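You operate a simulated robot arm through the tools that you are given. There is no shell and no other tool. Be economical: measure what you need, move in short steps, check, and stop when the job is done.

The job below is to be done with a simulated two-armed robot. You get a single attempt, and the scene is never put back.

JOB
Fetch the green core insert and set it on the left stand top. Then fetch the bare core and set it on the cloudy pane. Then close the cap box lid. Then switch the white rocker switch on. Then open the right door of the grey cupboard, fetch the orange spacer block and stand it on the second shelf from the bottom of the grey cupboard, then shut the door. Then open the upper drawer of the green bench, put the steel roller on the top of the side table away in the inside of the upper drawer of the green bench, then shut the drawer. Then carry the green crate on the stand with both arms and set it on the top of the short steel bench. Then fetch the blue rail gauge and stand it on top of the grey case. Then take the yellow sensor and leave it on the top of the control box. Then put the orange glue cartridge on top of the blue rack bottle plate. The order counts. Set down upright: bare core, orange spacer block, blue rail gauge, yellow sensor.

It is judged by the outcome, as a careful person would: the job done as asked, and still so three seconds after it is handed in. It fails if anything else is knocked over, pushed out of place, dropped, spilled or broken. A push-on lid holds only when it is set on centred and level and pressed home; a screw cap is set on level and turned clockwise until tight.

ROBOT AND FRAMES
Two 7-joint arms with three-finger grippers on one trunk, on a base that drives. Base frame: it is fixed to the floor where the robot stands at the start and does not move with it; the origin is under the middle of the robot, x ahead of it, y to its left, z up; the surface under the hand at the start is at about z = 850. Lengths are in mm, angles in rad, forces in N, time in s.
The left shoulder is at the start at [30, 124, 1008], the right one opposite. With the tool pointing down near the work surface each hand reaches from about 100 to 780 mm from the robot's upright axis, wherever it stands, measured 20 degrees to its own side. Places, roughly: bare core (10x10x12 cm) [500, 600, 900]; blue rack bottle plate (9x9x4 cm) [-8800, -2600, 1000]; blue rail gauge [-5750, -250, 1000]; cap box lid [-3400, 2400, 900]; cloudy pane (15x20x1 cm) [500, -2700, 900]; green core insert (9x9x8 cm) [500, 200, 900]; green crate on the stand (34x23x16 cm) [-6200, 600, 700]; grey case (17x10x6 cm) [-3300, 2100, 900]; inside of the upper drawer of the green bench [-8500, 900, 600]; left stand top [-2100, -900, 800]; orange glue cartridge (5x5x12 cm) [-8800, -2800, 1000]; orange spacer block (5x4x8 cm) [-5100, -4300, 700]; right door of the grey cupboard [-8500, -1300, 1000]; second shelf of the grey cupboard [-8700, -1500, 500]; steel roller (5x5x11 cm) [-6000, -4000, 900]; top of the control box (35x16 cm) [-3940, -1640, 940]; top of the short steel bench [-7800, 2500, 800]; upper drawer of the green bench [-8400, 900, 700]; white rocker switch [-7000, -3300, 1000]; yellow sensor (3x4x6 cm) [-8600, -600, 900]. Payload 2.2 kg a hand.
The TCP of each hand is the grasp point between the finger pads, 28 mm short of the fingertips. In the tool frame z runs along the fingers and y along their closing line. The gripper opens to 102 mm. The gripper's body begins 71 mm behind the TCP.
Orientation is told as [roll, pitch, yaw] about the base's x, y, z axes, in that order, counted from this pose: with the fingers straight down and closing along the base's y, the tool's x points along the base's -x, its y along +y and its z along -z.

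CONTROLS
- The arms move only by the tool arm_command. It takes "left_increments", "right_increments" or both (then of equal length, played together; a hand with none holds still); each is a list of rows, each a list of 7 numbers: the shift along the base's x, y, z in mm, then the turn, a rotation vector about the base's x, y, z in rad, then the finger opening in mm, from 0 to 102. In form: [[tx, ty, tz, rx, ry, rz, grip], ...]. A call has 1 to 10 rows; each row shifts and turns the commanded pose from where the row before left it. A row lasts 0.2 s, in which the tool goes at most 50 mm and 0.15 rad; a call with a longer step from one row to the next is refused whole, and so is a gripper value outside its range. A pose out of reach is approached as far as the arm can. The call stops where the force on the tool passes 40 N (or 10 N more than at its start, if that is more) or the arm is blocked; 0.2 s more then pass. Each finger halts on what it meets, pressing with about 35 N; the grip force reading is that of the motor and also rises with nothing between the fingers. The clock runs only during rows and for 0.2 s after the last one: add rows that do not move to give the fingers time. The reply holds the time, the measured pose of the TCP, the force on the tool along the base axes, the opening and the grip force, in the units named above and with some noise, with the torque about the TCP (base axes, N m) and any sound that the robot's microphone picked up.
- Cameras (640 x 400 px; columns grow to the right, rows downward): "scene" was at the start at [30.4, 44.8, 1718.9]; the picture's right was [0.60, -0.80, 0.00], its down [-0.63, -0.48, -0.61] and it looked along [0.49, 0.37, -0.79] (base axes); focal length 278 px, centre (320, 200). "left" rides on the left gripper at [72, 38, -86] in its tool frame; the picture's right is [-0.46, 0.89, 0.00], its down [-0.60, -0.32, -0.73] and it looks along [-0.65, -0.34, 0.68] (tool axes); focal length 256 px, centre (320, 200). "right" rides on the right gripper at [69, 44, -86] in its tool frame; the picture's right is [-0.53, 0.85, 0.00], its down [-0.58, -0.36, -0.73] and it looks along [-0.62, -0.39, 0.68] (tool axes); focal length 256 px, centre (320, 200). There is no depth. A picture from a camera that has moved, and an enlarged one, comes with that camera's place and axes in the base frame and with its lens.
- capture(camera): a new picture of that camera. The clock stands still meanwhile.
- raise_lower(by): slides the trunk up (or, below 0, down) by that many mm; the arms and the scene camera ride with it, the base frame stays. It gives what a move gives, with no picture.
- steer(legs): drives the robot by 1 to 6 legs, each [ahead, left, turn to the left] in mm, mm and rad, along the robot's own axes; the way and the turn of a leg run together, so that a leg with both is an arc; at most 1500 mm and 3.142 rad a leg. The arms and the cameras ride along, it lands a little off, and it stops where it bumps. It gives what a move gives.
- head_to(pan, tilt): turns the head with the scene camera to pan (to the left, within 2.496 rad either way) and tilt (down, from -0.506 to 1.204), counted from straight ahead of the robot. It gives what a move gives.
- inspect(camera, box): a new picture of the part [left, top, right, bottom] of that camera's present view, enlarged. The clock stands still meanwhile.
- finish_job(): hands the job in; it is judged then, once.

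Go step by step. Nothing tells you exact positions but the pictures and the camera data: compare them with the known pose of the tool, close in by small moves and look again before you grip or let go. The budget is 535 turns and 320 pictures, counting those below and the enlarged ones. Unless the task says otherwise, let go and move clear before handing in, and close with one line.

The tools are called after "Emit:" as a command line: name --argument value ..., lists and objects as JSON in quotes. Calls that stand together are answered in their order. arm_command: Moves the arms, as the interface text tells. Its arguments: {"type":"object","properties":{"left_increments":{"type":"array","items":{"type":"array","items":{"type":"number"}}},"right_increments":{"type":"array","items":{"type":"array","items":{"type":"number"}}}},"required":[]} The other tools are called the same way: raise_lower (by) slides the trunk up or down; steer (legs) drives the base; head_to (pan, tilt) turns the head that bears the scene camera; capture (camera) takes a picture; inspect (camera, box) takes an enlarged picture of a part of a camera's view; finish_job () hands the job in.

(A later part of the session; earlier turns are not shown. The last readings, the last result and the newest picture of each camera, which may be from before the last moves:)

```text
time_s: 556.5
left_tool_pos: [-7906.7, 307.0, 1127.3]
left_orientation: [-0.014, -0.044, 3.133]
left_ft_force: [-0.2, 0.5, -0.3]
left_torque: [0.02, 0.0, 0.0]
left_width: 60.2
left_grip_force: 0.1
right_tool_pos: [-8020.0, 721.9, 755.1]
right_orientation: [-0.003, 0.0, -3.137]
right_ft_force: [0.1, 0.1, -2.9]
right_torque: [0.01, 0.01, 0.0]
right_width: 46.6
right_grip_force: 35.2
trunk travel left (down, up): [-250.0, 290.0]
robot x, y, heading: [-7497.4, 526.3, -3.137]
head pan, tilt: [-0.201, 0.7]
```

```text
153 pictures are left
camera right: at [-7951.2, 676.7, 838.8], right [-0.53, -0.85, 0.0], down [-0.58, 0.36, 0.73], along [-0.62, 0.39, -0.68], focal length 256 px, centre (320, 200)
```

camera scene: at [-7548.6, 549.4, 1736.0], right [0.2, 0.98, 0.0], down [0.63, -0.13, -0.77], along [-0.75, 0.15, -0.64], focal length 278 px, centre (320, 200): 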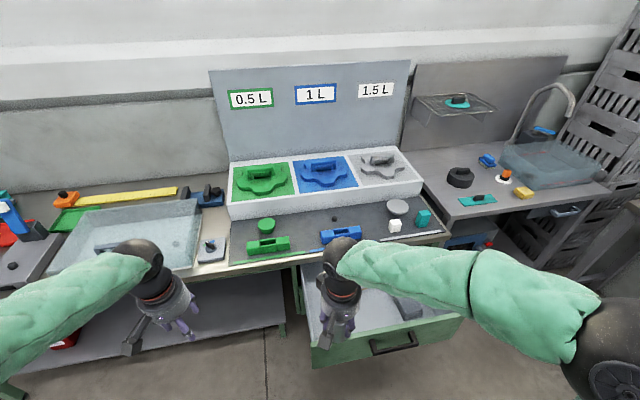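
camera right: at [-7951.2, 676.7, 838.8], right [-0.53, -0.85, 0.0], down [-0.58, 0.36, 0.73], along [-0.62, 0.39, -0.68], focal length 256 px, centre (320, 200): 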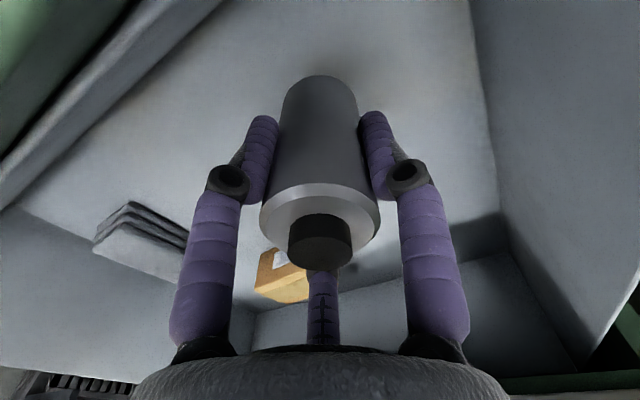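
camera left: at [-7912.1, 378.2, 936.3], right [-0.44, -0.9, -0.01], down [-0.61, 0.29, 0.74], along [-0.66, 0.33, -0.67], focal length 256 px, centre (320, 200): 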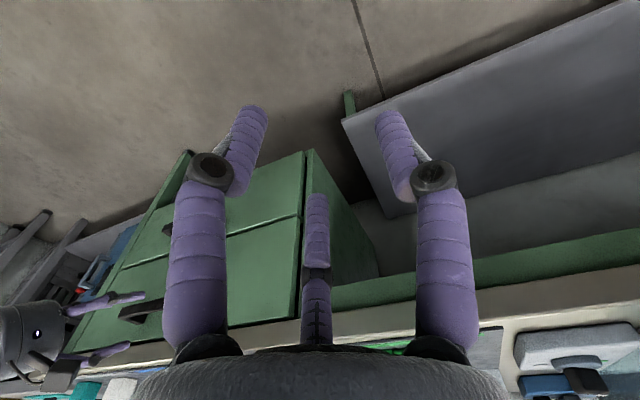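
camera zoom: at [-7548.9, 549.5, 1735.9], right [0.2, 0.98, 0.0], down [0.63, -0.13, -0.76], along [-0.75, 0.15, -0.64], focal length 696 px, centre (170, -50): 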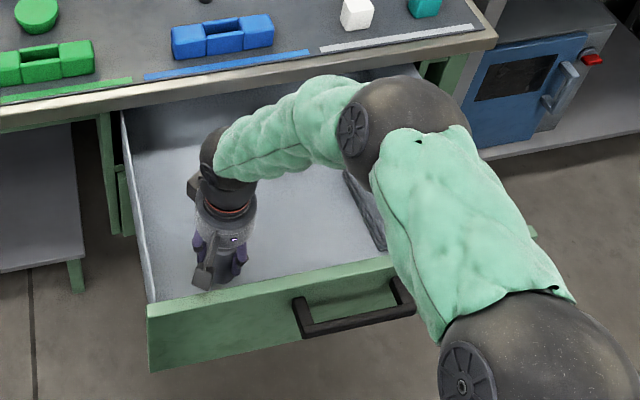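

Still no contact; the drawer is deeper than I thought. I'll keep lowering slowly.

Emit:
arm_command --right_increments '[[0, 0, -6, 0, 0, 0, 25], [0, 0, -6, 0, 0, 0, 25], [0, 0, -6, 0, 0, 0, 25], [0, 0, -6, 0, 0, 0, 25], [0, 0, -6, 0, 0, 0, 25], [0, 0, -6, 0, 0, 0, 25]]'

Emit:
capture --camera "right"

```text
time_s: 557.8
left_tool_pos: [-7907.0, 307.3, 1127.5]
left_orientation: [-0.015, -0.043, 3.135]
left_ft_force: [-0.9, -0.6, 0.4]
left_torque: [-0.01, -0.04, -0.01]
left_width: 60.0
left_grip_force: 0.0
right_tool_pos: [-8025.0, 722.6, 732.0]
right_orientation: [-0.006, -0.012, -3.14]
right_ft_force: [1.0, -4.7, 24.5]
right_torque: [-0.78, -2.3, -0.37]
right_width: 46.2
right_grip_force: 35.3
trunk travel left (down, up): [-250.0, 290.0]
robot x, y, heading: [-7494.8, 534.7, -3.136]
head pan, tilt: [-0.201, 0.7]
stopped in row 6 (right hand): the force on the tool passed its limit at 50 N (the readings are from after the stop); the commanded pose is now the measured one
```

```text
152 pictures are left
camera right: at [-7956.0, 677.4, 816.2], right [-0.53, -0.85, 0.0], down [-0.57, 0.36, 0.74], along [-0.63, 0.4, -0.67], focal length 256 px, centre (320, 200)
```

right: 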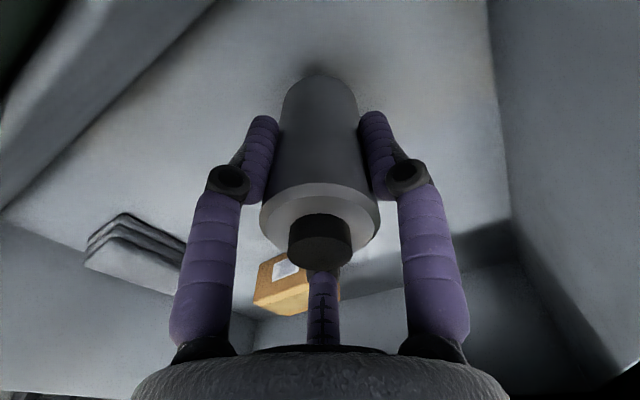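

Touched the drawer floor, and the roller's top sits below the rim. Release and withdraw straight up.

Emit:
arm_command --right_increments '[[0, 0, 1, 0, 0, 0, 50], [0, 0, 0, 0, 0, 0, 75], [0, 0, 0, 0, 0, 0, 85], [0, 0, 20, 0, 0, 0, 85], [0, 0, 40, 0, 0, 0, 85], [0, 0, 45, 0, 0, 0, 85], [0, 0, 45, 0, 0, 0, 85], [0, 0, 45, 0, 0, 0, 85], [20, 0, 40, 0, 0, 0, 85]]'

Emit:
capture --camera "right"

Emit:
inspect --camera "scene" --box '[270, 220, 490, 380]'

```text
time_s: 559.8
left_tool_pos: [-7906.2, 307.0, 1128.6]
left_orientation: [-0.015, -0.046, 3.135]
left_ft_force: [1.1, 0.6, -0.4]
left_torque: [0.01, 0.04, -0.02]
left_width: 60.0
left_grip_force: 0.0
right_tool_pos: [-8004.6, 723.5, 967.3]
right_orientation: [-0.007, -0.008, -3.141]
right_ft_force: [-1.2, 0.1, 0.0]
right_torque: [-0.03, 0.02, 0.02]
right_width: 85.0
right_grip_force: 0.1
trunk travel left (down, up): [-250.0, 290.0]
robot x, y, heading: [-7495.4, 530.0, -3.138]
head pan, tilt: [-0.201, 0.7]
```

```text
151 pictures are left
camera right: at [-7934.6, 679.4, 1050.8], right [-0.53, -0.85, 0.0], down [-0.57, 0.36, 0.74], along [-0.62, 0.39, -0.67], focal length 256 px, centre (320, 200)
```

right: 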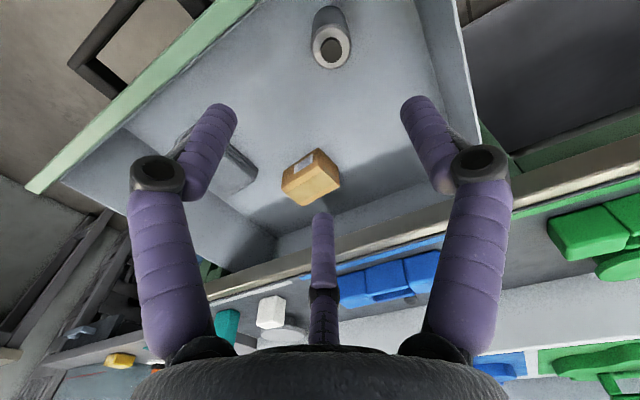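

```text
2.50 times, centred on (380, 300) of scene
camera zoom: at [-7546.5, 549.3, 1736.0], right [0.2, 0.98, 0.0], down [0.63, -0.13, -0.77], along [-0.75, 0.15, -0.64], focal length 696 px, centre (170, -50)
```

zoom: 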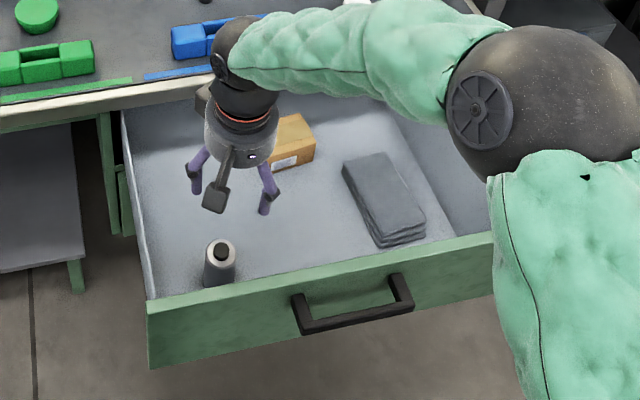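

The roller stands safely in the drawer. To shut it, I'll back off, lower the trunk, make a tilted fist with the right hand and push on the drawer front.

Emit:
steer --legs '[[-340, -110, 0]]'

Emit:
raise_lower --by -200

Emit:
arm_command --right_increments '[[-20, 5, 0, 0, 0.13, 0, 40], [-20, 5, 0, 0, 0.13, 0, 0], [-20, 5, 0, 0, 0.13, 0, 0], [-20, 5, 0, 0, 0.13, 0, 0], [-20, 5, 0, 0, 0.13, 0, 0], [0, 0, 0, 0, 0, 0, 0]]'

Emit:
capture --camera "scene"

```text
time_s: 562.1
left_tool_pos: [-7524.2, 463.4, 1128.5]
left_orientation: [-0.015, -0.045, 3.128]
left_ft_force: [-0.5, 1.3, 0.5]
left_torque: [-0.14, -0.07, -0.01]
left_width: 60.2
left_grip_force: 0.1
right_tool_pos: [-7621.0, 880.7, 967.4]
right_orientation: [-0.008, -0.009, 3.138]
right_ft_force: [1.6, 0.8, 0.3]
right_torque: [-0.09, 0.1, -0.02]
right_width: 85.2
right_grip_force: 0.0
trunk travel left (down, up): [-250.0, 290.0]
robot x, y, heading: [-7109.1, 688.3, 3.135]
head pan, tilt: [-0.201, 0.7]
```

```text
time_s: 564.2
left_tool_pos: [-7521.1, 462.1, 929.8]
left_orientation: [-0.017, -0.044, 3.13]
left_ft_force: [-1.6, -0.1, 0.3]
left_torque: [0.0, 0.0, 0.03]
left_width: 59.8
left_grip_force: 0.0
right_tool_pos: [-7618.1, 880.9, 767.1]
right_orientation: [-0.007, -0.01, 3.138]
right_ft_force: [0.0, 0.5, -1.0]
right_torque: [-0.03, 0.01, 0.02]
right_width: 85.2
right_grip_force: 0.0
trunk travel left (down, up): [-50.0, 490.0]
robot x, y, heading: [-7111.2, 690.2, 3.139]
head pan, tilt: [-0.201, 0.7]
```

```text
time_s: 565.6
left_tool_pos: [-7522.9, 462.8, 928.9]
left_orientation: [-0.014, -0.045, 3.131]
left_ft_force: [0.3, -0.3, -0.9]
left_torque: [-0.01, -0.01, -0.01]
left_width: 59.9
left_grip_force: 0.1
right_tool_pos: [-7720.6, 906.5, 767.5]
right_orientation: [-0.007, -0.662, 3.137]
right_ft_force: [0.1, -0.1, -1.3]
right_torque: [-0.02, 0.0, -0.03]
right_width: 2.1
right_grip_force: 31.0
trunk travel left (down, up): [-50.0, 490.0]
robot x, y, heading: [-7110.8, 687.0, 3.139]
head pan, tilt: [-0.201, 0.7]
```

```text
149 pictures are left
camera scene: at [-7170.7, 702.9, 1536.5], right [0.2, 0.98, 0.0], down [0.63, -0.13, -0.76], along [-0.75, 0.15, -0.65], focal length 278 px, centre (320, 200)
```

scene: 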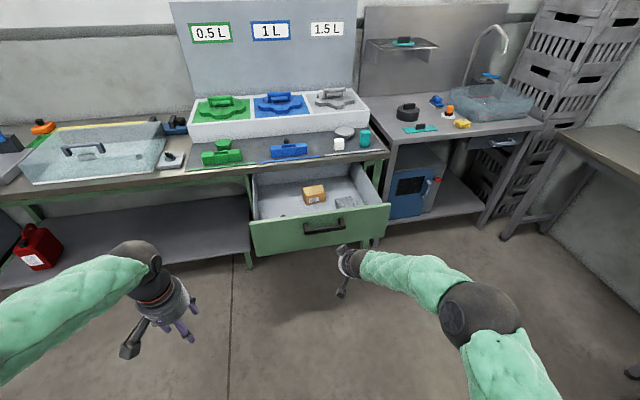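

The hand is at the handle bar's height. I'll centre it on the bar and push with the base in steps.

Emit:
arm_command --right_increments '[[0, -40, 2, 0, 0, 0, 0], [0, 0, 0, 0, 0, 0, 0]]'

Emit:
steer --legs '[[200, 0, 0]]'

Emit:
capture --camera "scene"

```text
time_s: 566.2
left_tool_pos: [-7522.2, 463.4, 927.9]
left_orientation: [-0.015, -0.045, 3.131]
left_ft_force: [-0.4, 0.0, 0.5]
left_torque: [0.0, 0.0, 0.0]
left_width: 60.1
left_grip_force: 0.0
right_tool_pos: [-7718.6, 867.2, 768.8]
right_orientation: [-0.005, -0.66, 3.138]
right_ft_force: [0.3, 0.3, -0.4]
right_torque: [-0.02, 0.01, 0.03]
right_width: 2.1
right_grip_force: 31.4
trunk travel left (down, up): [-50.0, 490.0]
robot x, y, heading: [-7109.1, 687.5, 3.138]
head pan, tilt: [-0.201, 0.7]
```

```text
time_s: 567.8
left_tool_pos: [-7726.9, 462.1, 928.0]
left_orientation: [-0.017, -0.045, 3.129]
left_ft_force: [-0.3, 0.2, -0.6]
left_torque: [0.01, -0.05, 0.03]
left_width: 60.2
left_grip_force: 0.1
right_tool_pos: [-7923.9, 865.3, 768.5]
right_orientation: [-0.004, -0.66, 3.139]
right_ft_force: [-0.5, 0.4, -0.9]
right_torque: [0.02, -0.02, 0.02]
right_width: 2.1
right_grip_force: 31.8
trunk travel left (down, up): [-50.0, 490.0]
robot x, y, heading: [-7315.9, 687.5, 3.138]
head pan, tilt: [-0.201, 0.7]
```

```text
148 pictures are left
camera scene: at [-7376.9, 700.5, 1536.4], right [0.2, 0.98, 0.0], down [0.64, -0.13, -0.76], along [-0.75, 0.16, -0.65], focal length 278 px, centre (320, 200)
```

scene: 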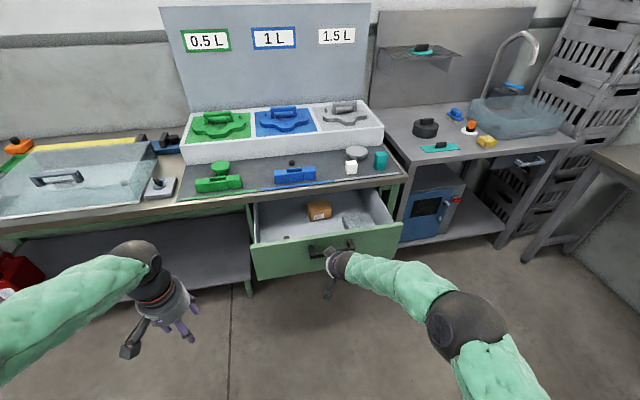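

It's moving. Continue pushing.

Emit:
steer --legs '[[200, 0, 0]]'

Emit:
capture --camera "scene"

```text
time_s: 569.1
left_tool_pos: [-7790.1, 514.8, 933.0]
left_orientation: [-0.009, -0.053, 3.136]
left_ft_force: [-0.8, 1.1, -0.5]
left_torque: [-0.1, -0.02, -0.01]
left_width: 59.8
left_grip_force: 0.0
right_tool_pos: [-7988.6, 914.4, 768.4]
right_orientation: [0.004, -0.662, -3.139]
right_ft_force: [0.1, 1.1, -0.3]
right_torque: [-0.08, 0.03, 0.07]
right_width: 2.2
right_grip_force: 31.4
trunk travel left (down, up): [-50.0, 490.0]
robot x, y, heading: [-7387.8, 738.5, -3.135]
head pan, tilt: [-0.201, 0.7]
stopped in leg 1: the robot was blocked; the commanded pose is now the measured one
```

```text
147 pictures are left
camera scene: at [-7447.9, 755.9, 1536.4], right [0.19, 0.98, 0.0], down [0.64, -0.13, -0.76], along [-0.75, 0.15, -0.65], focal length 278 px, centre (320, 200)
```

scene: 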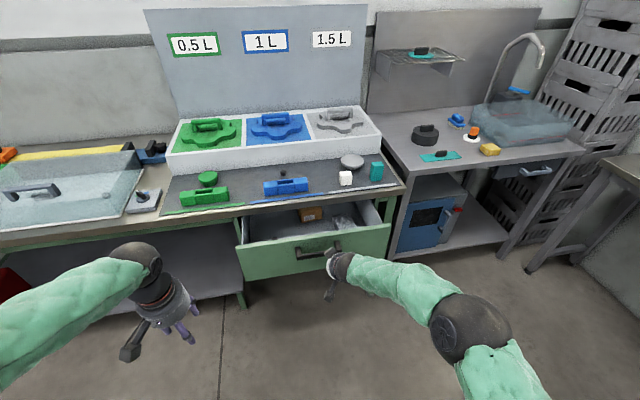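

The base was blocked and slid sideways. I'll re-centre the hand on the handle and push in smaller steps.

Emit:
steer --legs '[[-40, 0, 0], [0, 55, 0]]'

Emit:
steer --legs '[[90, 0, 0]]'

Emit:
capture --camera "scene"

```text
time_s: 570.5
left_tool_pos: [-7757.2, 445.8, 934.6]
left_orientation: [-0.012, -0.058, 3.134]
left_ft_force: [1.9, -0.6, 1.4]
left_torque: [0.01, 0.1, -0.02]
left_width: 59.7
left_grip_force: 0.0
right_tool_pos: [-7958.4, 847.2, 773.7]
right_orientation: [-0.001, -0.668, -3.141]
right_ft_force: [0.3, -0.3, 0.9]
right_torque: [0.03, 0.05, 0.0]
right_width: 1.9
right_grip_force: 31.2
trunk travel left (down, up): [-50.0, 490.0]
robot x, y, heading: [-7354.1, 670.2, -3.137]
head pan, tilt: [-0.201, 0.7]
```

```text
time_s: 571.6
left_tool_pos: [-7850.4, 446.7, 936.4]
left_orientation: [-0.008, -0.062, 3.133]
left_ft_force: [1.5, 0.9, -0.5]
left_torque: [-0.07, 0.07, 0.01]
left_width: 60.2
left_grip_force: 0.0
right_tool_pos: [-8050.8, 847.9, 775.0]
right_orientation: [0.004, -0.672, 3.14]
right_ft_force: [0.4, 0.6, -0.6]
right_torque: [-0.06, -0.01, 0.05]
right_width: 2.4
right_grip_force: 30.9
trunk travel left (down, up): [-50.0, 490.0]
robot x, y, heading: [-7450.2, 666.0, -3.139]
head pan, tilt: [-0.201, 0.7]
```

```text
146 pictures are left
camera scene: at [-7502.6, 687.5, 1536.1], right [0.2, 0.98, 0.0], down [0.63, -0.13, -0.77], along [-0.75, 0.15, -0.64], focal length 278 px, centre (320, 200)
```

scene: 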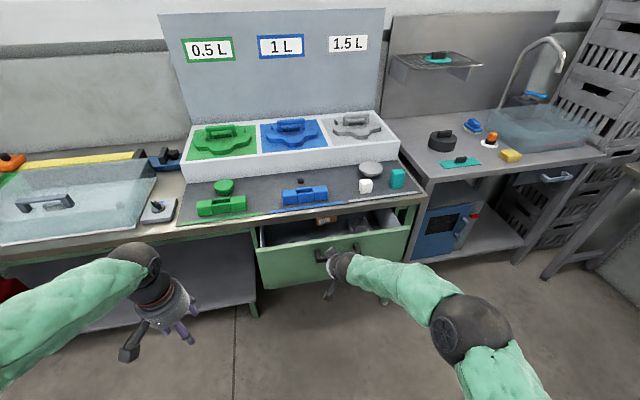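

Emit:
steer --legs '[[90, 0, 0]]'

Emit:
capture --camera "scene"

```text
time_s: 572.8
left_tool_pos: [-7943.9, 444.5, 935.1]
left_orientation: [-0.014, -0.058, 3.136]
left_ft_force: [-0.3, 0.2, 0.0]
left_torque: [0.01, -0.02, 0.03]
left_width: 60.1
left_grip_force: 0.1
right_tool_pos: [-8143.3, 846.9, 773.2]
right_orientation: [0.0, -0.667, -3.141]
right_ft_force: [-0.8, 0.1, -0.7]
right_torque: [0.01, -0.01, -0.01]
right_width: 2.3
right_grip_force: 32.0
trunk travel left (down, up): [-50.0, 490.0]
robot x, y, heading: [-7545.1, 667.7, -3.14]
head pan, tilt: [-0.201, 0.7]
```

```text
145 pictures are left
camera scene: at [-7599.1, 683.5, 1535.9], right [0.2, 0.98, 0.0], down [0.63, -0.13, -0.76], along [-0.75, 0.15, -0.65], focal length 278 px, centre (320, 200)
```

scene: 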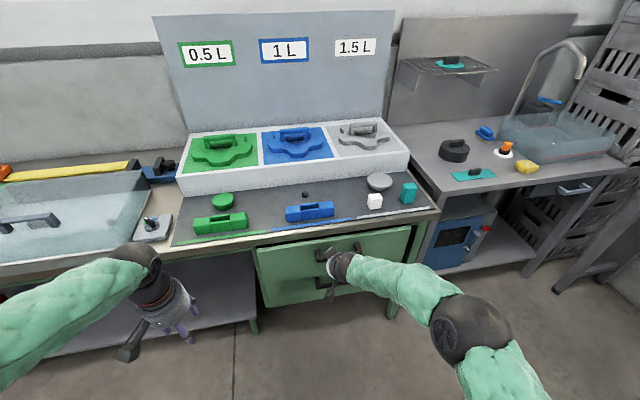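

Nearly shut. I'll finish with the arm until it meets resistance.

Emit:
arm_command --right_increments '[[-12, 0, 0, 0, 0, 0, 0], [-12, 0, 0, 0, 0, 0, 0], [-10, 0, 0, 0, 0, 0, 0], [-8, 0, 0, 0, 0, 0, 0], [-8, 0, 0, 0, 0, 0, 0], [-6, 0, 0, 0, 0, 0, 0], [-6, 0, 0, 0, 0, 0, 0], [-6, 0, 0, 0, 0, 0, 0], [-6, 0, 0, 0, 0, 0, 0]]'

Emit:
inspect --camera "scene" --box '[220, 180, 460, 330]'

```text
time_s: 573.7
left_tool_pos: [-7942.2, 444.3, 935.8]
left_orientation: [-0.011, -0.06, 3.131]
left_ft_force: [-0.2, -0.4, 0.4]
left_torque: [-0.05, -0.03, -0.03]
left_width: 60.0
left_grip_force: 0.1
right_tool_pos: [-8174.4, 845.6, 770.0]
right_orientation: [-0.002, -0.656, 3.141]
right_ft_force: [20.8, 0.5, 8.7]
right_torque: [0.04, 0.01, -0.07]
right_width: 1.9
right_grip_force: 31.3
trunk travel left (down, up): [-50.0, 490.0]
robot x, y, heading: [-7543.2, 669.5, -3.14]
head pan, tilt: [-0.201, 0.7]
stopped in row 4 (right hand): the force on the tool passed its limit at 52 N (the readings are from after the stop); the commanded pose is now the measured one
```

```text
2.67 times, centred on (340, 255) of scene
camera zoom: at [-7593.9, 683.0, 1536.1], right [0.2, 0.98, 0.0], down [0.63, -0.13, -0.77], along [-0.75, 0.15, -0.64], focal length 743 px, centre (267, 53)
```

zoom: 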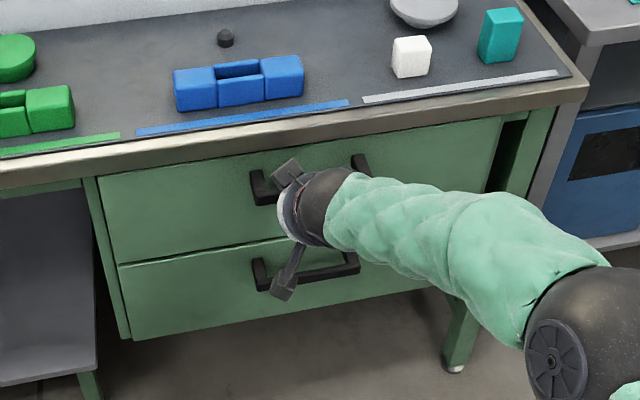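

It stopped. I'll withdraw a little and look at whether the drawer is flush.

Emit:
arm_command --right_increments '[[40, 0, 5, 0, 0, 0, 0], [45, 0, 5, 0, 0, 0, 0], [45, 0, 5, 0, 0, 0, 0]]'

Emit:
inspect --camera "scene" --box '[220, 180, 460, 330]'

```text
time_s: 574.5
left_tool_pos: [-7943.0, 443.9, 935.1]
left_orientation: [-0.012, -0.061, 3.133]
left_ft_force: [-0.2, 0.1, 0.5]
left_torque: [0.01, 0.01, 0.02]
left_width: 60.1
left_grip_force: 0.1
right_tool_pos: [-8046.5, 846.0, 787.3]
right_orientation: [-0.002, -0.659, 3.141]
right_ft_force: [-0.5, 0.5, -0.1]
right_torque: [0.03, 0.0, 0.01]
right_width: 2.2
right_grip_force: 31.3
trunk travel left (down, up): [-50.0, 490.0]
robot x, y, heading: [-7547.5, 664.4, -3.142]
head pan, tilt: [-0.201, 0.7]
```

```text
2.67 times, centred on (340, 255) of scene
camera zoom: at [-7596.3, 683.5, 1536.0], right [0.2, 0.98, 0.0], down [0.63, -0.13, -0.77], along [-0.75, 0.15, -0.64], focal length 743 px, centre (267, 53)
```

zoom: 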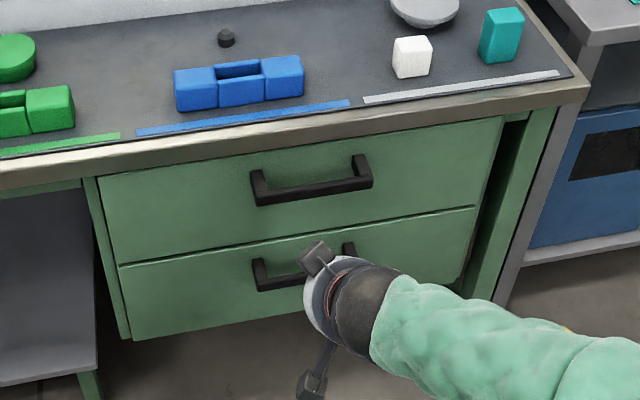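

Emit:
inspect --camera "scene" --box '[245, 220, 305, 290]'

Emit:
inspect --camera "scene" --box '[370, 210, 440, 290]'

```text
5.71 times, centred on (275, 255) of scene
camera zoom: at [-7596.3, 683.5, 1536.0], right [0.2, 0.98, 0.0], down [0.63, -0.13, -0.77], along [-0.75, 0.15, -0.64], focal length 1592 px, centre (577, -114)
```

zoom: 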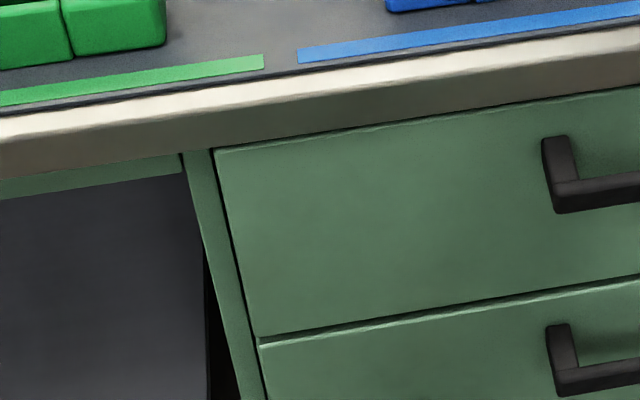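

```text
5.00 times, centred on (405, 250) of scene
camera zoom: at [-7596.3, 683.5, 1536.0], right [0.2, 0.98, 0.0], down [0.63, -0.13, -0.77], along [-0.75, 0.15, -0.64], focal length 1393 px, centre (-105, -50)
```

zoom: 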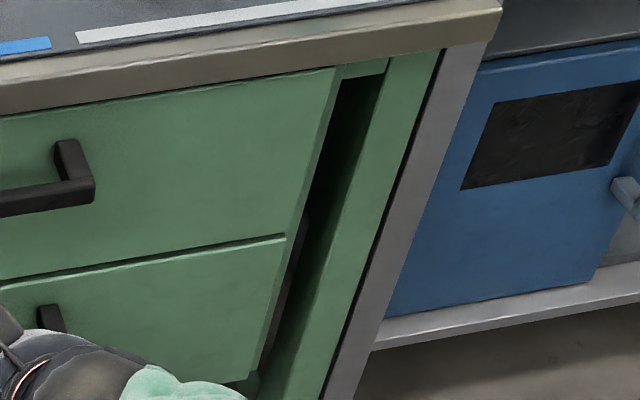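

The drawer faces are flush, so it's shut. Next is the green crate: I'll restore the right hand and trunk and drive to the crate's north side facing -y.

Emit:
arm_command --right_increments '[[30, 0, 20, 0, -0.13, 0, 40], [30, 0, 20, 0, -0.13, 0, 80], [30, 0, 20, 0, -0.13, 0, 80], [30, 0, 20, 0, -0.13, 0, 80], [20, 0, 20, 0, -0.135, 0, 80]]'

Emit:
steer --legs '[[-350, 0, 0], [0, -680, 0], [0, 0, 1.57], [0, 800, 0]]'

Emit:
raise_lower --by 150

Emit:
head_to --pan 0.1 --tilt 0.8

Emit:
capture --camera "scene"

```text
time_s: 575.7
left_tool_pos: [-7943.1, 444.2, 934.1]
left_orientation: [-0.012, -0.059, 3.134]
left_ft_force: [-0.6, 0.3, 0.4]
left_torque: [-0.02, -0.01, 0.05]
left_width: 60.0
left_grip_force: 0.0
right_tool_pos: [-7907.1, 844.5, 886.1]
right_orientation: [-0.003, -0.002, 3.144]
right_ft_force: [0.2, 0.5, 0.3]
right_torque: [-0.03, -0.01, 0.0]
right_width: 80.1
right_grip_force: 0.0
trunk travel left (down, up): [-50.0, 490.0]
robot x, y, heading: [-7546.3, 668.1, -3.14]
head pan, tilt: [-0.201, 0.7]
```

```text
time_s: 589.0
left_tool_pos: [-6169.0, 927.3, 934.2]
left_orientation: [-0.011, -0.058, -1.598]
left_ft_force: [0.3, -0.5, -0.8]
left_torque: [-0.01, -0.03, 0.05]
left_width: 59.9
left_grip_force: 0.0
right_tool_pos: [-6568.5, 970.4, 885.7]
right_orientation: [-0.002, -0.004, -1.59]
right_ft_force: [-0.9, 0.2, -0.8]
right_torque: [0.0, 0.01, -0.01]
right_width: 79.9
right_grip_force: 0.0
trunk travel left (down, up): [-50.0, 490.0]
robot x, y, heading: [-6387.3, 1333.4, -1.59]
head pan, tilt: [-0.201, 0.7]
```

```text
time_s: 590.8
left_tool_pos: [-6169.1, 928.0, 1083.1]
left_orientation: [-0.014, -0.058, -1.599]
left_ft_force: [0.6, 0.3, 0.4]
left_torque: [0.02, 0.0, -0.04]
left_width: 60.0
left_grip_force: 0.1
right_tool_pos: [-6568.9, 970.6, 1036.1]
right_orientation: [-0.002, -0.003, -1.589]
right_ft_force: [-0.2, 0.0, 0.7]
right_torque: [0.04, 0.01, -0.01]
right_width: 80.1
right_grip_force: 0.1
trunk travel left (down, up): [-200.0, 340.0]
robot x, y, heading: [-6386.8, 1331.7, -1.588]
head pan, tilt: [-0.201, 0.7]
```

```text
time_s: 591.6
left_tool_pos: [-6167.5, 928.1, 1085.2]
left_orientation: [-0.011, -0.057, -1.597]
left_ft_force: [0.2, -0.3, 0.1]
left_torque: [0.04, -0.02, 0.01]
left_width: 60.0
left_grip_force: 0.1
right_tool_pos: [-6570.0, 971.4, 1036.4]
right_orientation: [-0.003, -0.004, -1.589]
right_ft_force: [0.1, -0.8, 0.1]
right_torque: [0.02, 0.01, -0.02]
right_width: 80.1
right_grip_force: 0.0
trunk travel left (down, up): [-200.0, 340.0]
robot x, y, heading: [-6386.0, 1333.2, -1.588]
head pan, tilt: [0.099, 0.799]
```

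```text
140 pictures are left
camera scene: at [-6376.7, 1280.3, 1677.7], right [-1.0, -0.08, 0.0], down [-0.06, 0.71, -0.7], along [0.06, -0.69, -0.72], focal length 278 px, centre (320, 200)
```

scene: 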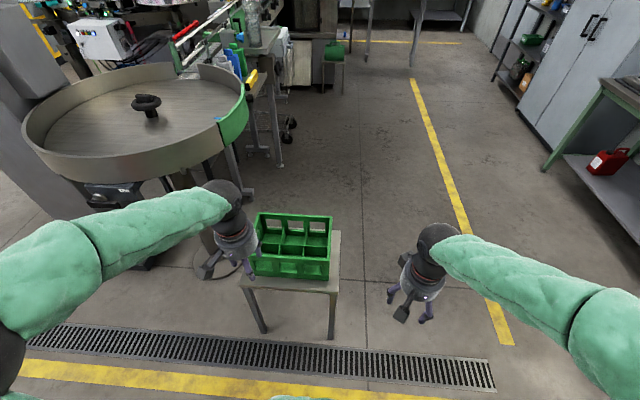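

I see the crate on its stool, its long side facing me. Zooming for its geometry.

Emit:
inspect --camera "scene" --box '[220, 190, 360, 320]'

Emit:
capture --camera "left"

```text
3.08 times, centred on (290, 255) of scene
camera zoom: at [-6376.7, 1280.3, 1677.7], right [-1.0, -0.08, 0.0], down [-0.06, 0.71, -0.7], along [0.06, -0.69, -0.72], focal length 857 px, centre (412, 31)
```

zoom: 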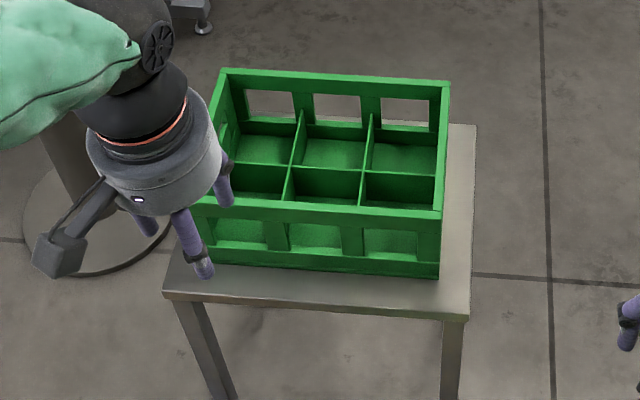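

```text
138 pictures are left
camera left: at [-6128.2, 1004.5, 1166.2], right [0.87, -0.49, 0.02], down [-0.32, -0.55, 0.77], along [-0.37, -0.68, -0.64], focal length 256 px, centre (320, 200)
```

left: 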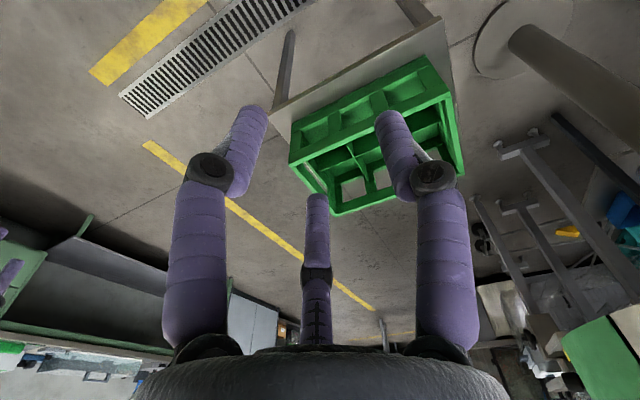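

The crate rim is about z≈735, spanning x -6363 to -6024 and y 476 to 694. I'll centre the robot on it and bring both hands over the short end walls.

Emit:
steer --legs '[[0, 190, 0.018], [140, 0, 0]]'

Emit:
capture --camera "scene"

Emit:
capture --camera "right"

```text
time_s: 594.0
left_tool_pos: [-5970.9, 792.2, 1083.8]
left_orientation: [-0.012, -0.056, -1.577]
left_ft_force: [-0.6, -0.9, -0.1]
left_torque: [0.02, -0.01, -0.03]
left_width: 59.9
left_grip_force: 0.1
right_tool_pos: [-6371.1, 827.8, 1037.3]
right_orientation: [-0.001, 0.0, -1.567]
right_ft_force: [-0.7, 0.1, -0.1]
right_torque: [0.0, 0.01, 0.01]
right_width: 80.0
right_grip_force: 0.1
trunk travel left (down, up): [-200.0, 340.0]
robot x, y, heading: [-6196.0, 1187.6, -1.568]
head pan, tilt: [0.099, 0.799]
```

```text
137 pictures are left
camera scene: at [-6184.9, 1139.9, 1677.6], right [-0.99, -0.1, 0.0], down [-0.07, 0.71, -0.7], along [0.07, -0.69, -0.72], focal length 278 px, centre (320, 200)
```

scene: 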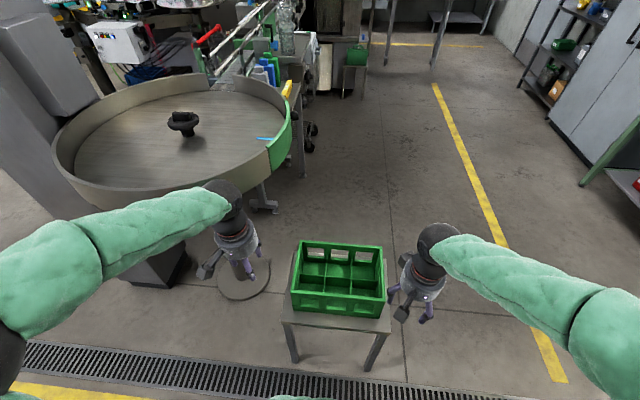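

```text
136 pictures are left
camera right: at [-6327.7, 896.5, 1120.5], right [0.85, -0.53, 0.0], down [-0.36, -0.58, 0.73], along [-0.39, -0.62, -0.68], focal length 256 px, centre (320, 200)
```

right: 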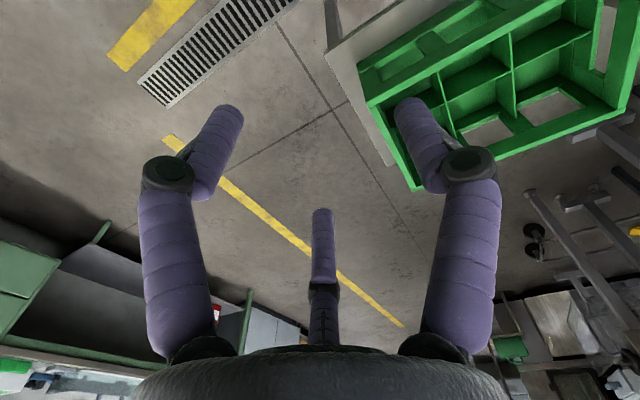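

Emit:
inspect --camera "scene" --box '[270, 225, 410, 345]'

```text
3.33 times, centred on (340, 285) of scene
camera zoom: at [-6184.9, 1139.9, 1677.6], right [-0.99, -0.1, 0.0], down [-0.07, 0.71, -0.7], along [0.07, -0.69, -0.72], focal length 928 px, centre (253, -83)
```

zoom: 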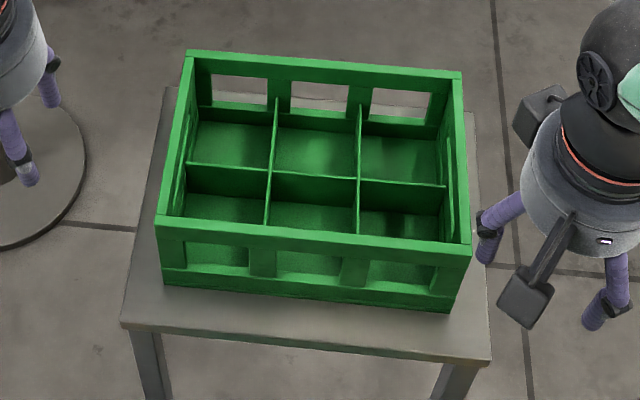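

Combining the views: rim z≈714, wall centres at x≈-6358 (right hand) and x≈-6030 (left hand). I'll bring both hands above the walls at y≈620, clear of the middle divider.

Emit:
arm_command --left_increments '[[-8.4, -24.6, -40, 0.014, -0.003, 0, 60], [-8.4, -24.6, -40, 0.014, -0.003, 0, 60], [-8.4, -24.6, -40, 0.014, -0.003, 0, 60], [-8.4, -24.6, -40, 0.014, -0.003, 0, 60], [-8.4, -24.6, -40, 0, 0, 0, 60], [-8.4, -24.6, -40, 0, 0, 0, 60], [-8.4, -24.6, -40, 0, 0, 0, 60], [0, 0, 0, 0, 0, 0, 60]]' --right_increments '[[1.9, -29.7, -33.5, 0, 0, 0, 60], [1.9, -29.7, -33.5, 0, 0, 0, 60], [1.9, -29.7, -33.5, 0, 0, 0, 60], [1.9, -29.7, -33.5, 0, 0, 0, 60], [1.9, -29.7, -33.5, 0, 0, 0, 60], [1.9, -29.7, -33.5, 0, 0, 0, 60], [1.9, -29.7, -33.5, 0, 0, 0, 60], [0, 0, 0, 0, 0, 0, 60]]'

Emit:
capture --camera "left"

Emit:
capture --camera "right"

Emit:
inspect --camera "scene" --box '[250, 210, 430, 350]'

```text
time_s: 595.9
left_tool_pos: [-6029.6, 620.5, 804.3]
left_orientation: [-0.001, -0.004, -1.576]
left_ft_force: [0.1, 0.8, -0.1]
left_torque: [-0.02, 0.01, 0.02]
left_width: 60.1
left_grip_force: 0.0
right_tool_pos: [-6358.2, 624.7, 800.2]
right_orientation: [-0.003, -0.003, -1.569]
right_ft_force: [0.7, 0.2, 0.3]
right_torque: [-0.04, 0.02, 0.0]
right_width: 60.0
right_grip_force: 0.0
trunk travel left (down, up): [-200.0, 340.0]
robot x, y, heading: [-6194.5, 1193.9, -1.563]
head pan, tilt: [0.099, 0.799]
```

```text
134 pictures are left
camera left: at [-5989.2, 693.1, 890.0], right [0.88, -0.47, 0.0], down [-0.32, -0.6, 0.73], along [-0.34, -0.65, -0.68], focal length 256 px, centre (320, 200)
```

left: 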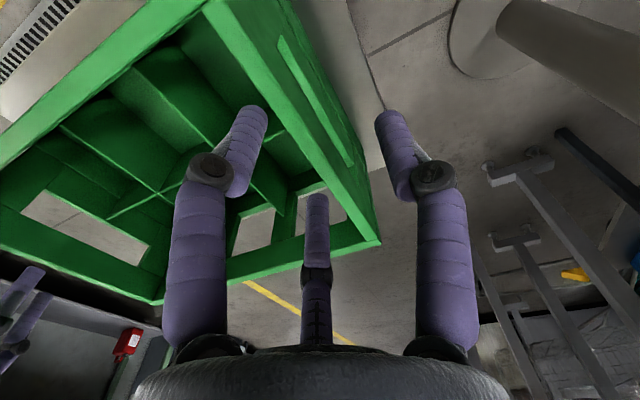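

```text
133 pictures are left
camera right: at [-6315.5, 693.1, 885.8], right [0.85, -0.53, 0.0], down [-0.36, -0.57, 0.73], along [-0.39, -0.62, -0.68], focal length 256 px, centre (320, 200)
```

right: 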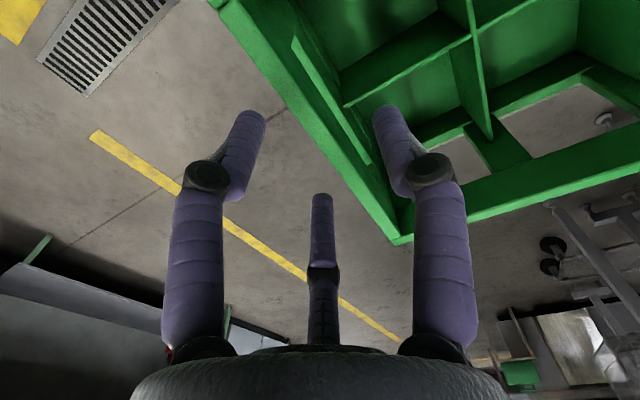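

```text
2.86 times, centred on (340, 280) of scene
camera zoom: at [-6185.0, 1143.6, 1677.9], right [-0.99, -0.1, 0.0], down [-0.07, 0.71, -0.7], along [0.07, -0.69, -0.72], focal length 796 px, centre (263, -29)
```

zoom: 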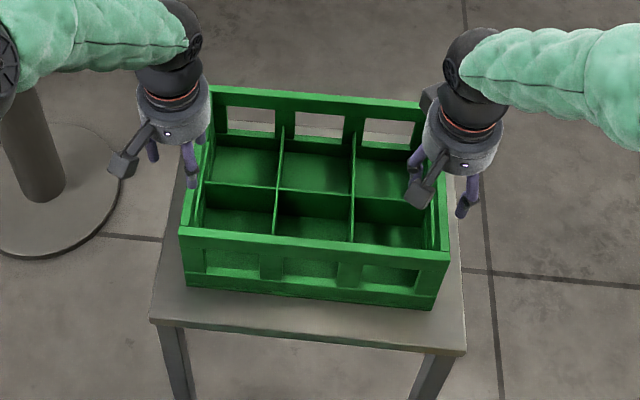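

Emit:
inspect --camera "left" --box '[180, 0, 400, 260]'

Emit:
inspect --camera "right" --box '[210, 0, 430, 260]'

```text
1.54 times, centred on (290, 130) of left
camera zoom: at [-5989.2, 693.1, 890.0], right [0.88, -0.47, 0.0], down [-0.32, -0.6, 0.73], along [-0.34, -0.65, -0.68], focal length 394 px, centre (366, 308)
```

zoom: 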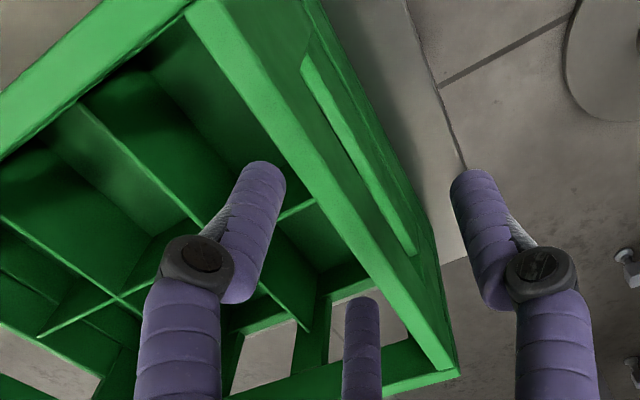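

```text
1.54 times, centred on (320, 130) of right
camera zoom: at [-6315.5, 693.1, 885.8], right [0.85, -0.53, 0.0], down [-0.36, -0.57, 0.73], along [-0.39, -0.62, -0.68], focal length 394 px, centre (320, 308)
```

zoom: 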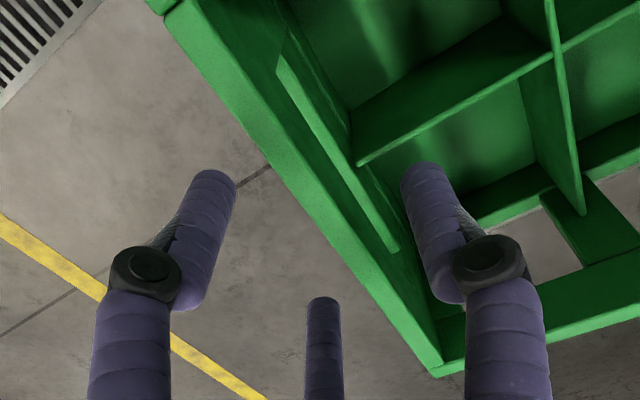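

Refined: rim z≈735, wall centres at x≈-6370 and x≈-6046. I'll shift both hands onto the walls and go down over the rims.

Emit:
arm_command --left_increments '[[-16, 2, -20, 0, 0, 0, 60], [0, 0, -20, 0, 0, 0, 60], [0, 0, -18, 0, 0, 0, 60], [0, 0, -14, 0, 0, 0, 60], [0, 0, -14, 0, 0, 0, 60], [0, 0, 0, 0, 0, 0, 60]]' --right_increments '[[-12, 0, -20, 0, 0, 0, 60], [0, 0, -20, 0, 0, 0, 60], [0, 0, -14, 0, 0, 0, 60], [0, 0, -14, 0, 0, 0, 60], [0, 0, -14, 0, 0, 0, 60], [0, 0, 0, 0, 0, 0, 60]]'

Emit:
capture --camera "left"

Emit:
capture --camera "right"

```text
time_s: 597.2
left_tool_pos: [-6044.2, 623.7, 719.1]
left_orientation: [0.001, -0.001, -1.578]
left_ft_force: [-0.7, 0.5, 0.1]
left_torque: [-0.01, 0.01, 0.01]
left_width: 60.1
left_grip_force: 0.2
right_tool_pos: [-6369.5, 623.4, 720.3]
right_orientation: [-0.001, -0.004, -1.569]
right_ft_force: [-0.5, -0.5, -0.2]
right_torque: [0.0, 0.02, 0.0]
right_width: 60.1
right_grip_force: 0.1
trunk travel left (down, up): [-200.0, 340.0]
robot x, y, heading: [-6196.2, 1194.5, -1.569]
head pan, tilt: [0.099, 0.799]
```

```text
129 pictures are left
camera left: at [-6006.1, 696.7, 804.5], right [0.88, -0.47, 0.0], down [-0.32, -0.6, 0.73], along [-0.34, -0.65, -0.68], focal length 256 px, centre (320, 200)
```

left: 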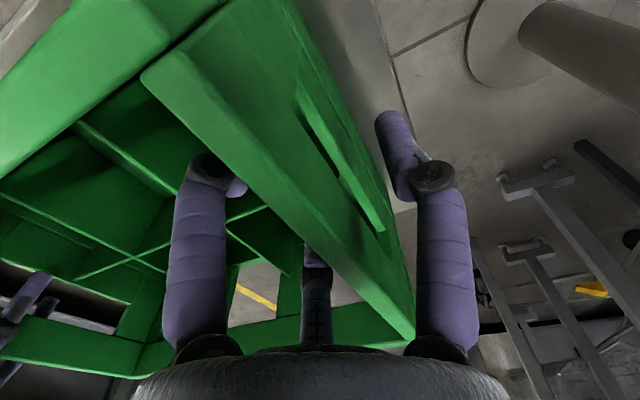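

```text
128 pictures are left
camera right: at [-6326.5, 691.5, 803.8], right [0.85, -0.53, 0.0], down [-0.36, -0.57, 0.73], along [-0.39, -0.62, -0.68], focal length 256 px, centre (320, 200)
```

right: 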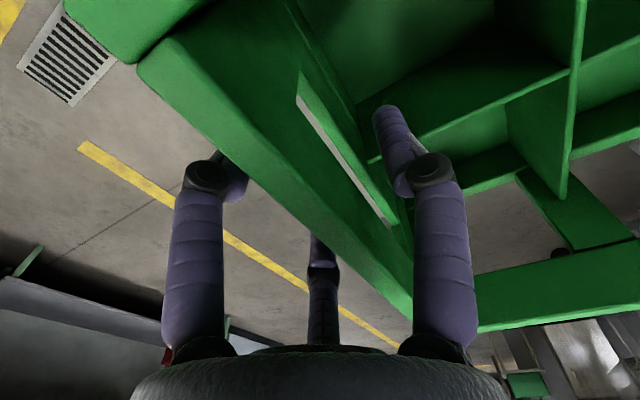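

Both hands straddle the end walls. Closing both.

Emit:
arm_command --left_increments '[[0, 0, 0, 0, 0, 0, 30], [0, 0, 0, 0, 0, 0, 2], [0, 0, 0, 0, 0, 0, 2], [0, 0, 0, 0, 0, 0, 2]]' --right_increments '[[0, 0, 0, 0, 0, 0, 30], [0, 0, 0, 0, 0, 0, 2], [0, 0, 0, 0, 0, 0, 2], [0, 0, 0, 0, 0, 0, 2]]'

```text
time_s: 598.2
left_tool_pos: [-6047.5, 624.6, 718.3]
left_orientation: [-0.004, -0.001, -1.579]
left_ft_force: [-36.3, 0.9, 4.6]
left_torque: [0.1, 0.97, 0.14]
left_width: 19.9
left_grip_force: 34.9
right_tool_pos: [-6366.8, 623.1, 718.3]
right_orientation: [0.0, -0.004, -1.565]
right_ft_force: [40.4, -3.4, 0.2]
right_torque: [-0.29, -1.08, -0.23]
right_width: 20.3
right_grip_force: 35.2
trunk travel left (down, up): [-200.0, 340.0]
robot x, y, heading: [-6195.5, 1192.5, -1.566]
head pan, tilt: [0.099, 0.799]
```

Both walls are gripped, but the hands strain apart. I'll relieve that, then lift both together.

Emit:
arm_command --left_increments '[[-3, 0, 0, 0, 0, 0, 2], [-2, 0, 0, 0, 0, 0, 2], [0, 0, 0, 0, 0, 0, 2]]' --right_increments '[[3, 0, 0, 0, 0, 0, 2], [2, 0, 0, 0, 0, 0, 2], [0, 0, 0, 0, 0, 0, 2]]'

Emit:
arm_command --left_increments '[[0, 0, 8, 0, 0, 0, 2], [0, 0, 12, 0, 0, 0, 2], [0, 0, 20, 0, 0, 0, 2], [0, 0, 20, 0, 0, 0, 2], [0, 0, 0, 0, 0, 0, 2]]' --right_increments '[[0, 0, 8, 0, 0, 0, 2], [0, 0, 12, 0, 0, 0, 2], [0, 0, 20, 0, 0, 0, 2], [0, 0, 20, 0, 0, 0, 2], [0, 0, 0, 0, 0, 0, 2]]'

Emit:
capture --camera "scene"

```text
time_s: 599.0
left_tool_pos: [-6048.8, 623.3, 718.3]
left_orientation: [0.001, -0.003, -1.576]
left_ft_force: [5.7, 2.6, -1.0]
left_torque: [-0.01, -0.17, -0.01]
left_width: 19.9
left_grip_force: 35.1
right_tool_pos: [-6368.3, 622.3, 718.2]
right_orientation: [-0.005, -0.002, -1.57]
right_ft_force: [-5.0, -1.7, -0.8]
right_torque: [-0.13, 0.09, -0.2]
right_width: 20.1
right_grip_force: 34.6
trunk travel left (down, up): [-200.0, 340.0]
robot x, y, heading: [-6194.2, 1194.3, -1.564]
head pan, tilt: [0.099, 0.799]
```

```text
time_s: 600.2
left_tool_pos: [-6048.5, 624.4, 777.5]
left_orientation: [0.001, 0.002, -1.575]
left_ft_force: [2.2, 0.5, -6.0]
left_torque: [0.24, -0.06, 0.1]
left_width: 19.8
left_grip_force: 34.8
right_tool_pos: [-6366.9, 621.4, 778.9]
right_orientation: [-0.006, 0.0, -1.568]
right_ft_force: [-1.7, -0.8, -6.0]
right_torque: [0.09, 0.04, -0.13]
right_width: 20.0
right_grip_force: 34.7
trunk travel left (down, up): [-200.0, 340.0]
robot x, y, heading: [-6192.4, 1191.8, -1.568]
head pan, tilt: [0.099, 0.799]
stopped in row 5 (left hand): the force on the tool passed its limit at 41 N (the readings are from after the stop); the commanded pose is now the measured one
```

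```text
127 pictures are left
camera scene: at [-6185.1, 1140.2, 1677.5], right [-0.99, -0.1, 0.0], down [-0.07, 0.71, -0.7], along [0.07, -0.69, -0.72], focal length 278 px, centre (320, 200)
```

scene: 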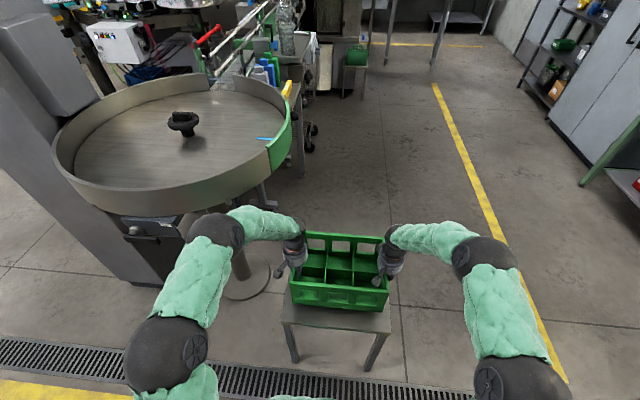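

The crate is lifted and level (about 1.2 kg). I'll raise the trunk, sidestep west away from the stool, then turn round to face the short steel bench.

Emit:
raise_lower --by 260

Emit:
steer --legs '[[0, -700, 0], [0, -500, 0]]'

Emit:
capture --camera "scene"

```text
time_s: 602.9
left_tool_pos: [-6046.5, 622.7, 1037.3]
left_orientation: [0.001, 0.0, -1.575]
left_ft_force: [5.9, 0.7, -5.3]
left_torque: [0.13, -0.11, 0.11]
left_width: 19.6
left_grip_force: 35.4
right_tool_pos: [-6367.0, 620.7, 1040.1]
right_orientation: [-0.004, -0.001, -1.57]
right_ft_force: [-5.6, 0.7, -5.4]
right_torque: [0.23, 0.2, -0.14]
right_width: 19.7
right_grip_force: 35.4
trunk travel left (down, up): [-460.0, 80.0]
robot x, y, heading: [-6192.9, 1193.7, -1.569]
head pan, tilt: [0.099, 0.799]
```

```text
time_s: 609.3
left_tool_pos: [-7258.6, 616.2, 1037.8]
left_orientation: [0.002, 0.0, -1.579]
left_ft_force: [8.6, -0.4, -5.3]
left_torque: [0.22, -0.23, 0.11]
left_width: 19.8
left_grip_force: 35.7
right_tool_pos: [-7578.9, 614.3, 1041.1]
right_orientation: [-0.005, -0.002, -1.572]
right_ft_force: [-8.4, 0.2, -6.2]
right_torque: [0.16, 0.21, -0.11]
right_width: 19.8
right_grip_force: 35.0
trunk travel left (down, up): [-460.0, 80.0]
robot x, y, heading: [-7405.0, 1185.1, -1.568]
head pan, tilt: [0.099, 0.799]
```

```text
126 pictures are left
camera scene: at [-7395.6, 1133.9, 1937.6], right [-0.99, -0.1, 0.0], down [-0.07, 0.71, -0.7], along [0.07, -0.69, -0.72], focal length 278 px, centre (320, 200)
```

scene: 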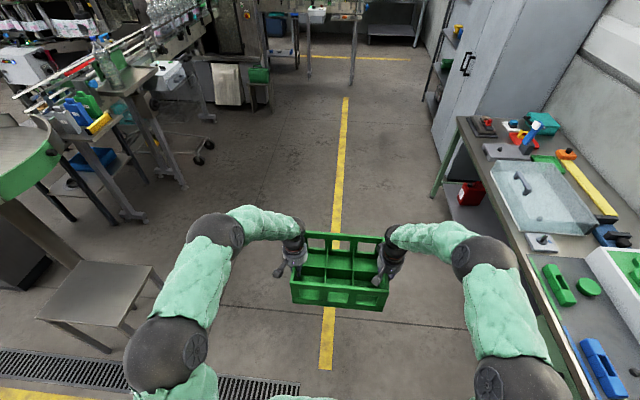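

Moving a bit south for clearance, then turning left to face north.

Emit:
steer --legs '[[300, 0, 0], [0, 0, 1.57], [0, 0, 1.57]]'

Emit:
head_to --pan 0.25 --tilt 0.6

Emit:
capture --camera "scene"

```text
time_s: 619.1
left_tool_pos: [-7569.4, 1450.4, 1039.1]
left_orientation: [0.002, 0.0, 1.6]
left_ft_force: [-2.9, 0.2, -6.5]
left_torque: [-0.24, 0.03, 0.1]
left_width: 19.7
left_grip_force: 35.3
right_tool_pos: [-7248.8, 1464.0, 1039.3]
right_orientation: [-0.004, -0.001, 1.606]
right_ft_force: [2.9, -0.1, -6.5]
right_torque: [-0.15, -0.08, -0.17]
right_width: 19.7
right_grip_force: 35.4
trunk travel left (down, up): [-460.0, 80.0]
robot x, y, heading: [-7402.7, 886.6, 1.608]
head pan, tilt: [0.099, 0.799]
```

```text
time_s: 619.8
left_tool_pos: [-7567.4, 1450.0, 1038.1]
left_orientation: [0.003, 0.001, 1.599]
left_ft_force: [-1.1, -0.1, -5.6]
left_torque: [-0.24, 0.03, 0.07]
left_width: 20.1
left_grip_force: 35.1
right_tool_pos: [-7249.3, 1463.7, 1038.9]
right_orientation: [-0.007, 0.0, 1.606]
right_ft_force: [0.8, 1.2, -6.4]
right_torque: [-0.18, -0.06, -0.15]
right_width: 20.0
right_grip_force: 35.0
trunk travel left (down, up): [-460.0, 80.0]
robot x, y, heading: [-7402.2, 882.7, 1.605]
head pan, tilt: [0.25, 0.6]
```

```text
125 pictures are left
camera scene: at [-7426.4, 941.6, 1954.4], right [0.96, 0.28, 0.0], down [0.16, -0.54, -0.82], along [-0.23, 0.79, -0.57], focal length 278 px, centre (320, 200)
```

scene: 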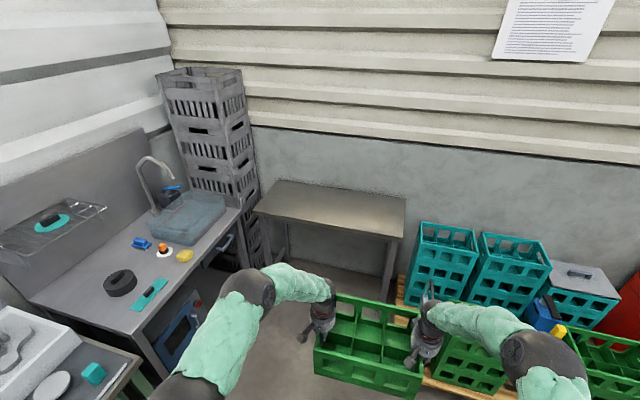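

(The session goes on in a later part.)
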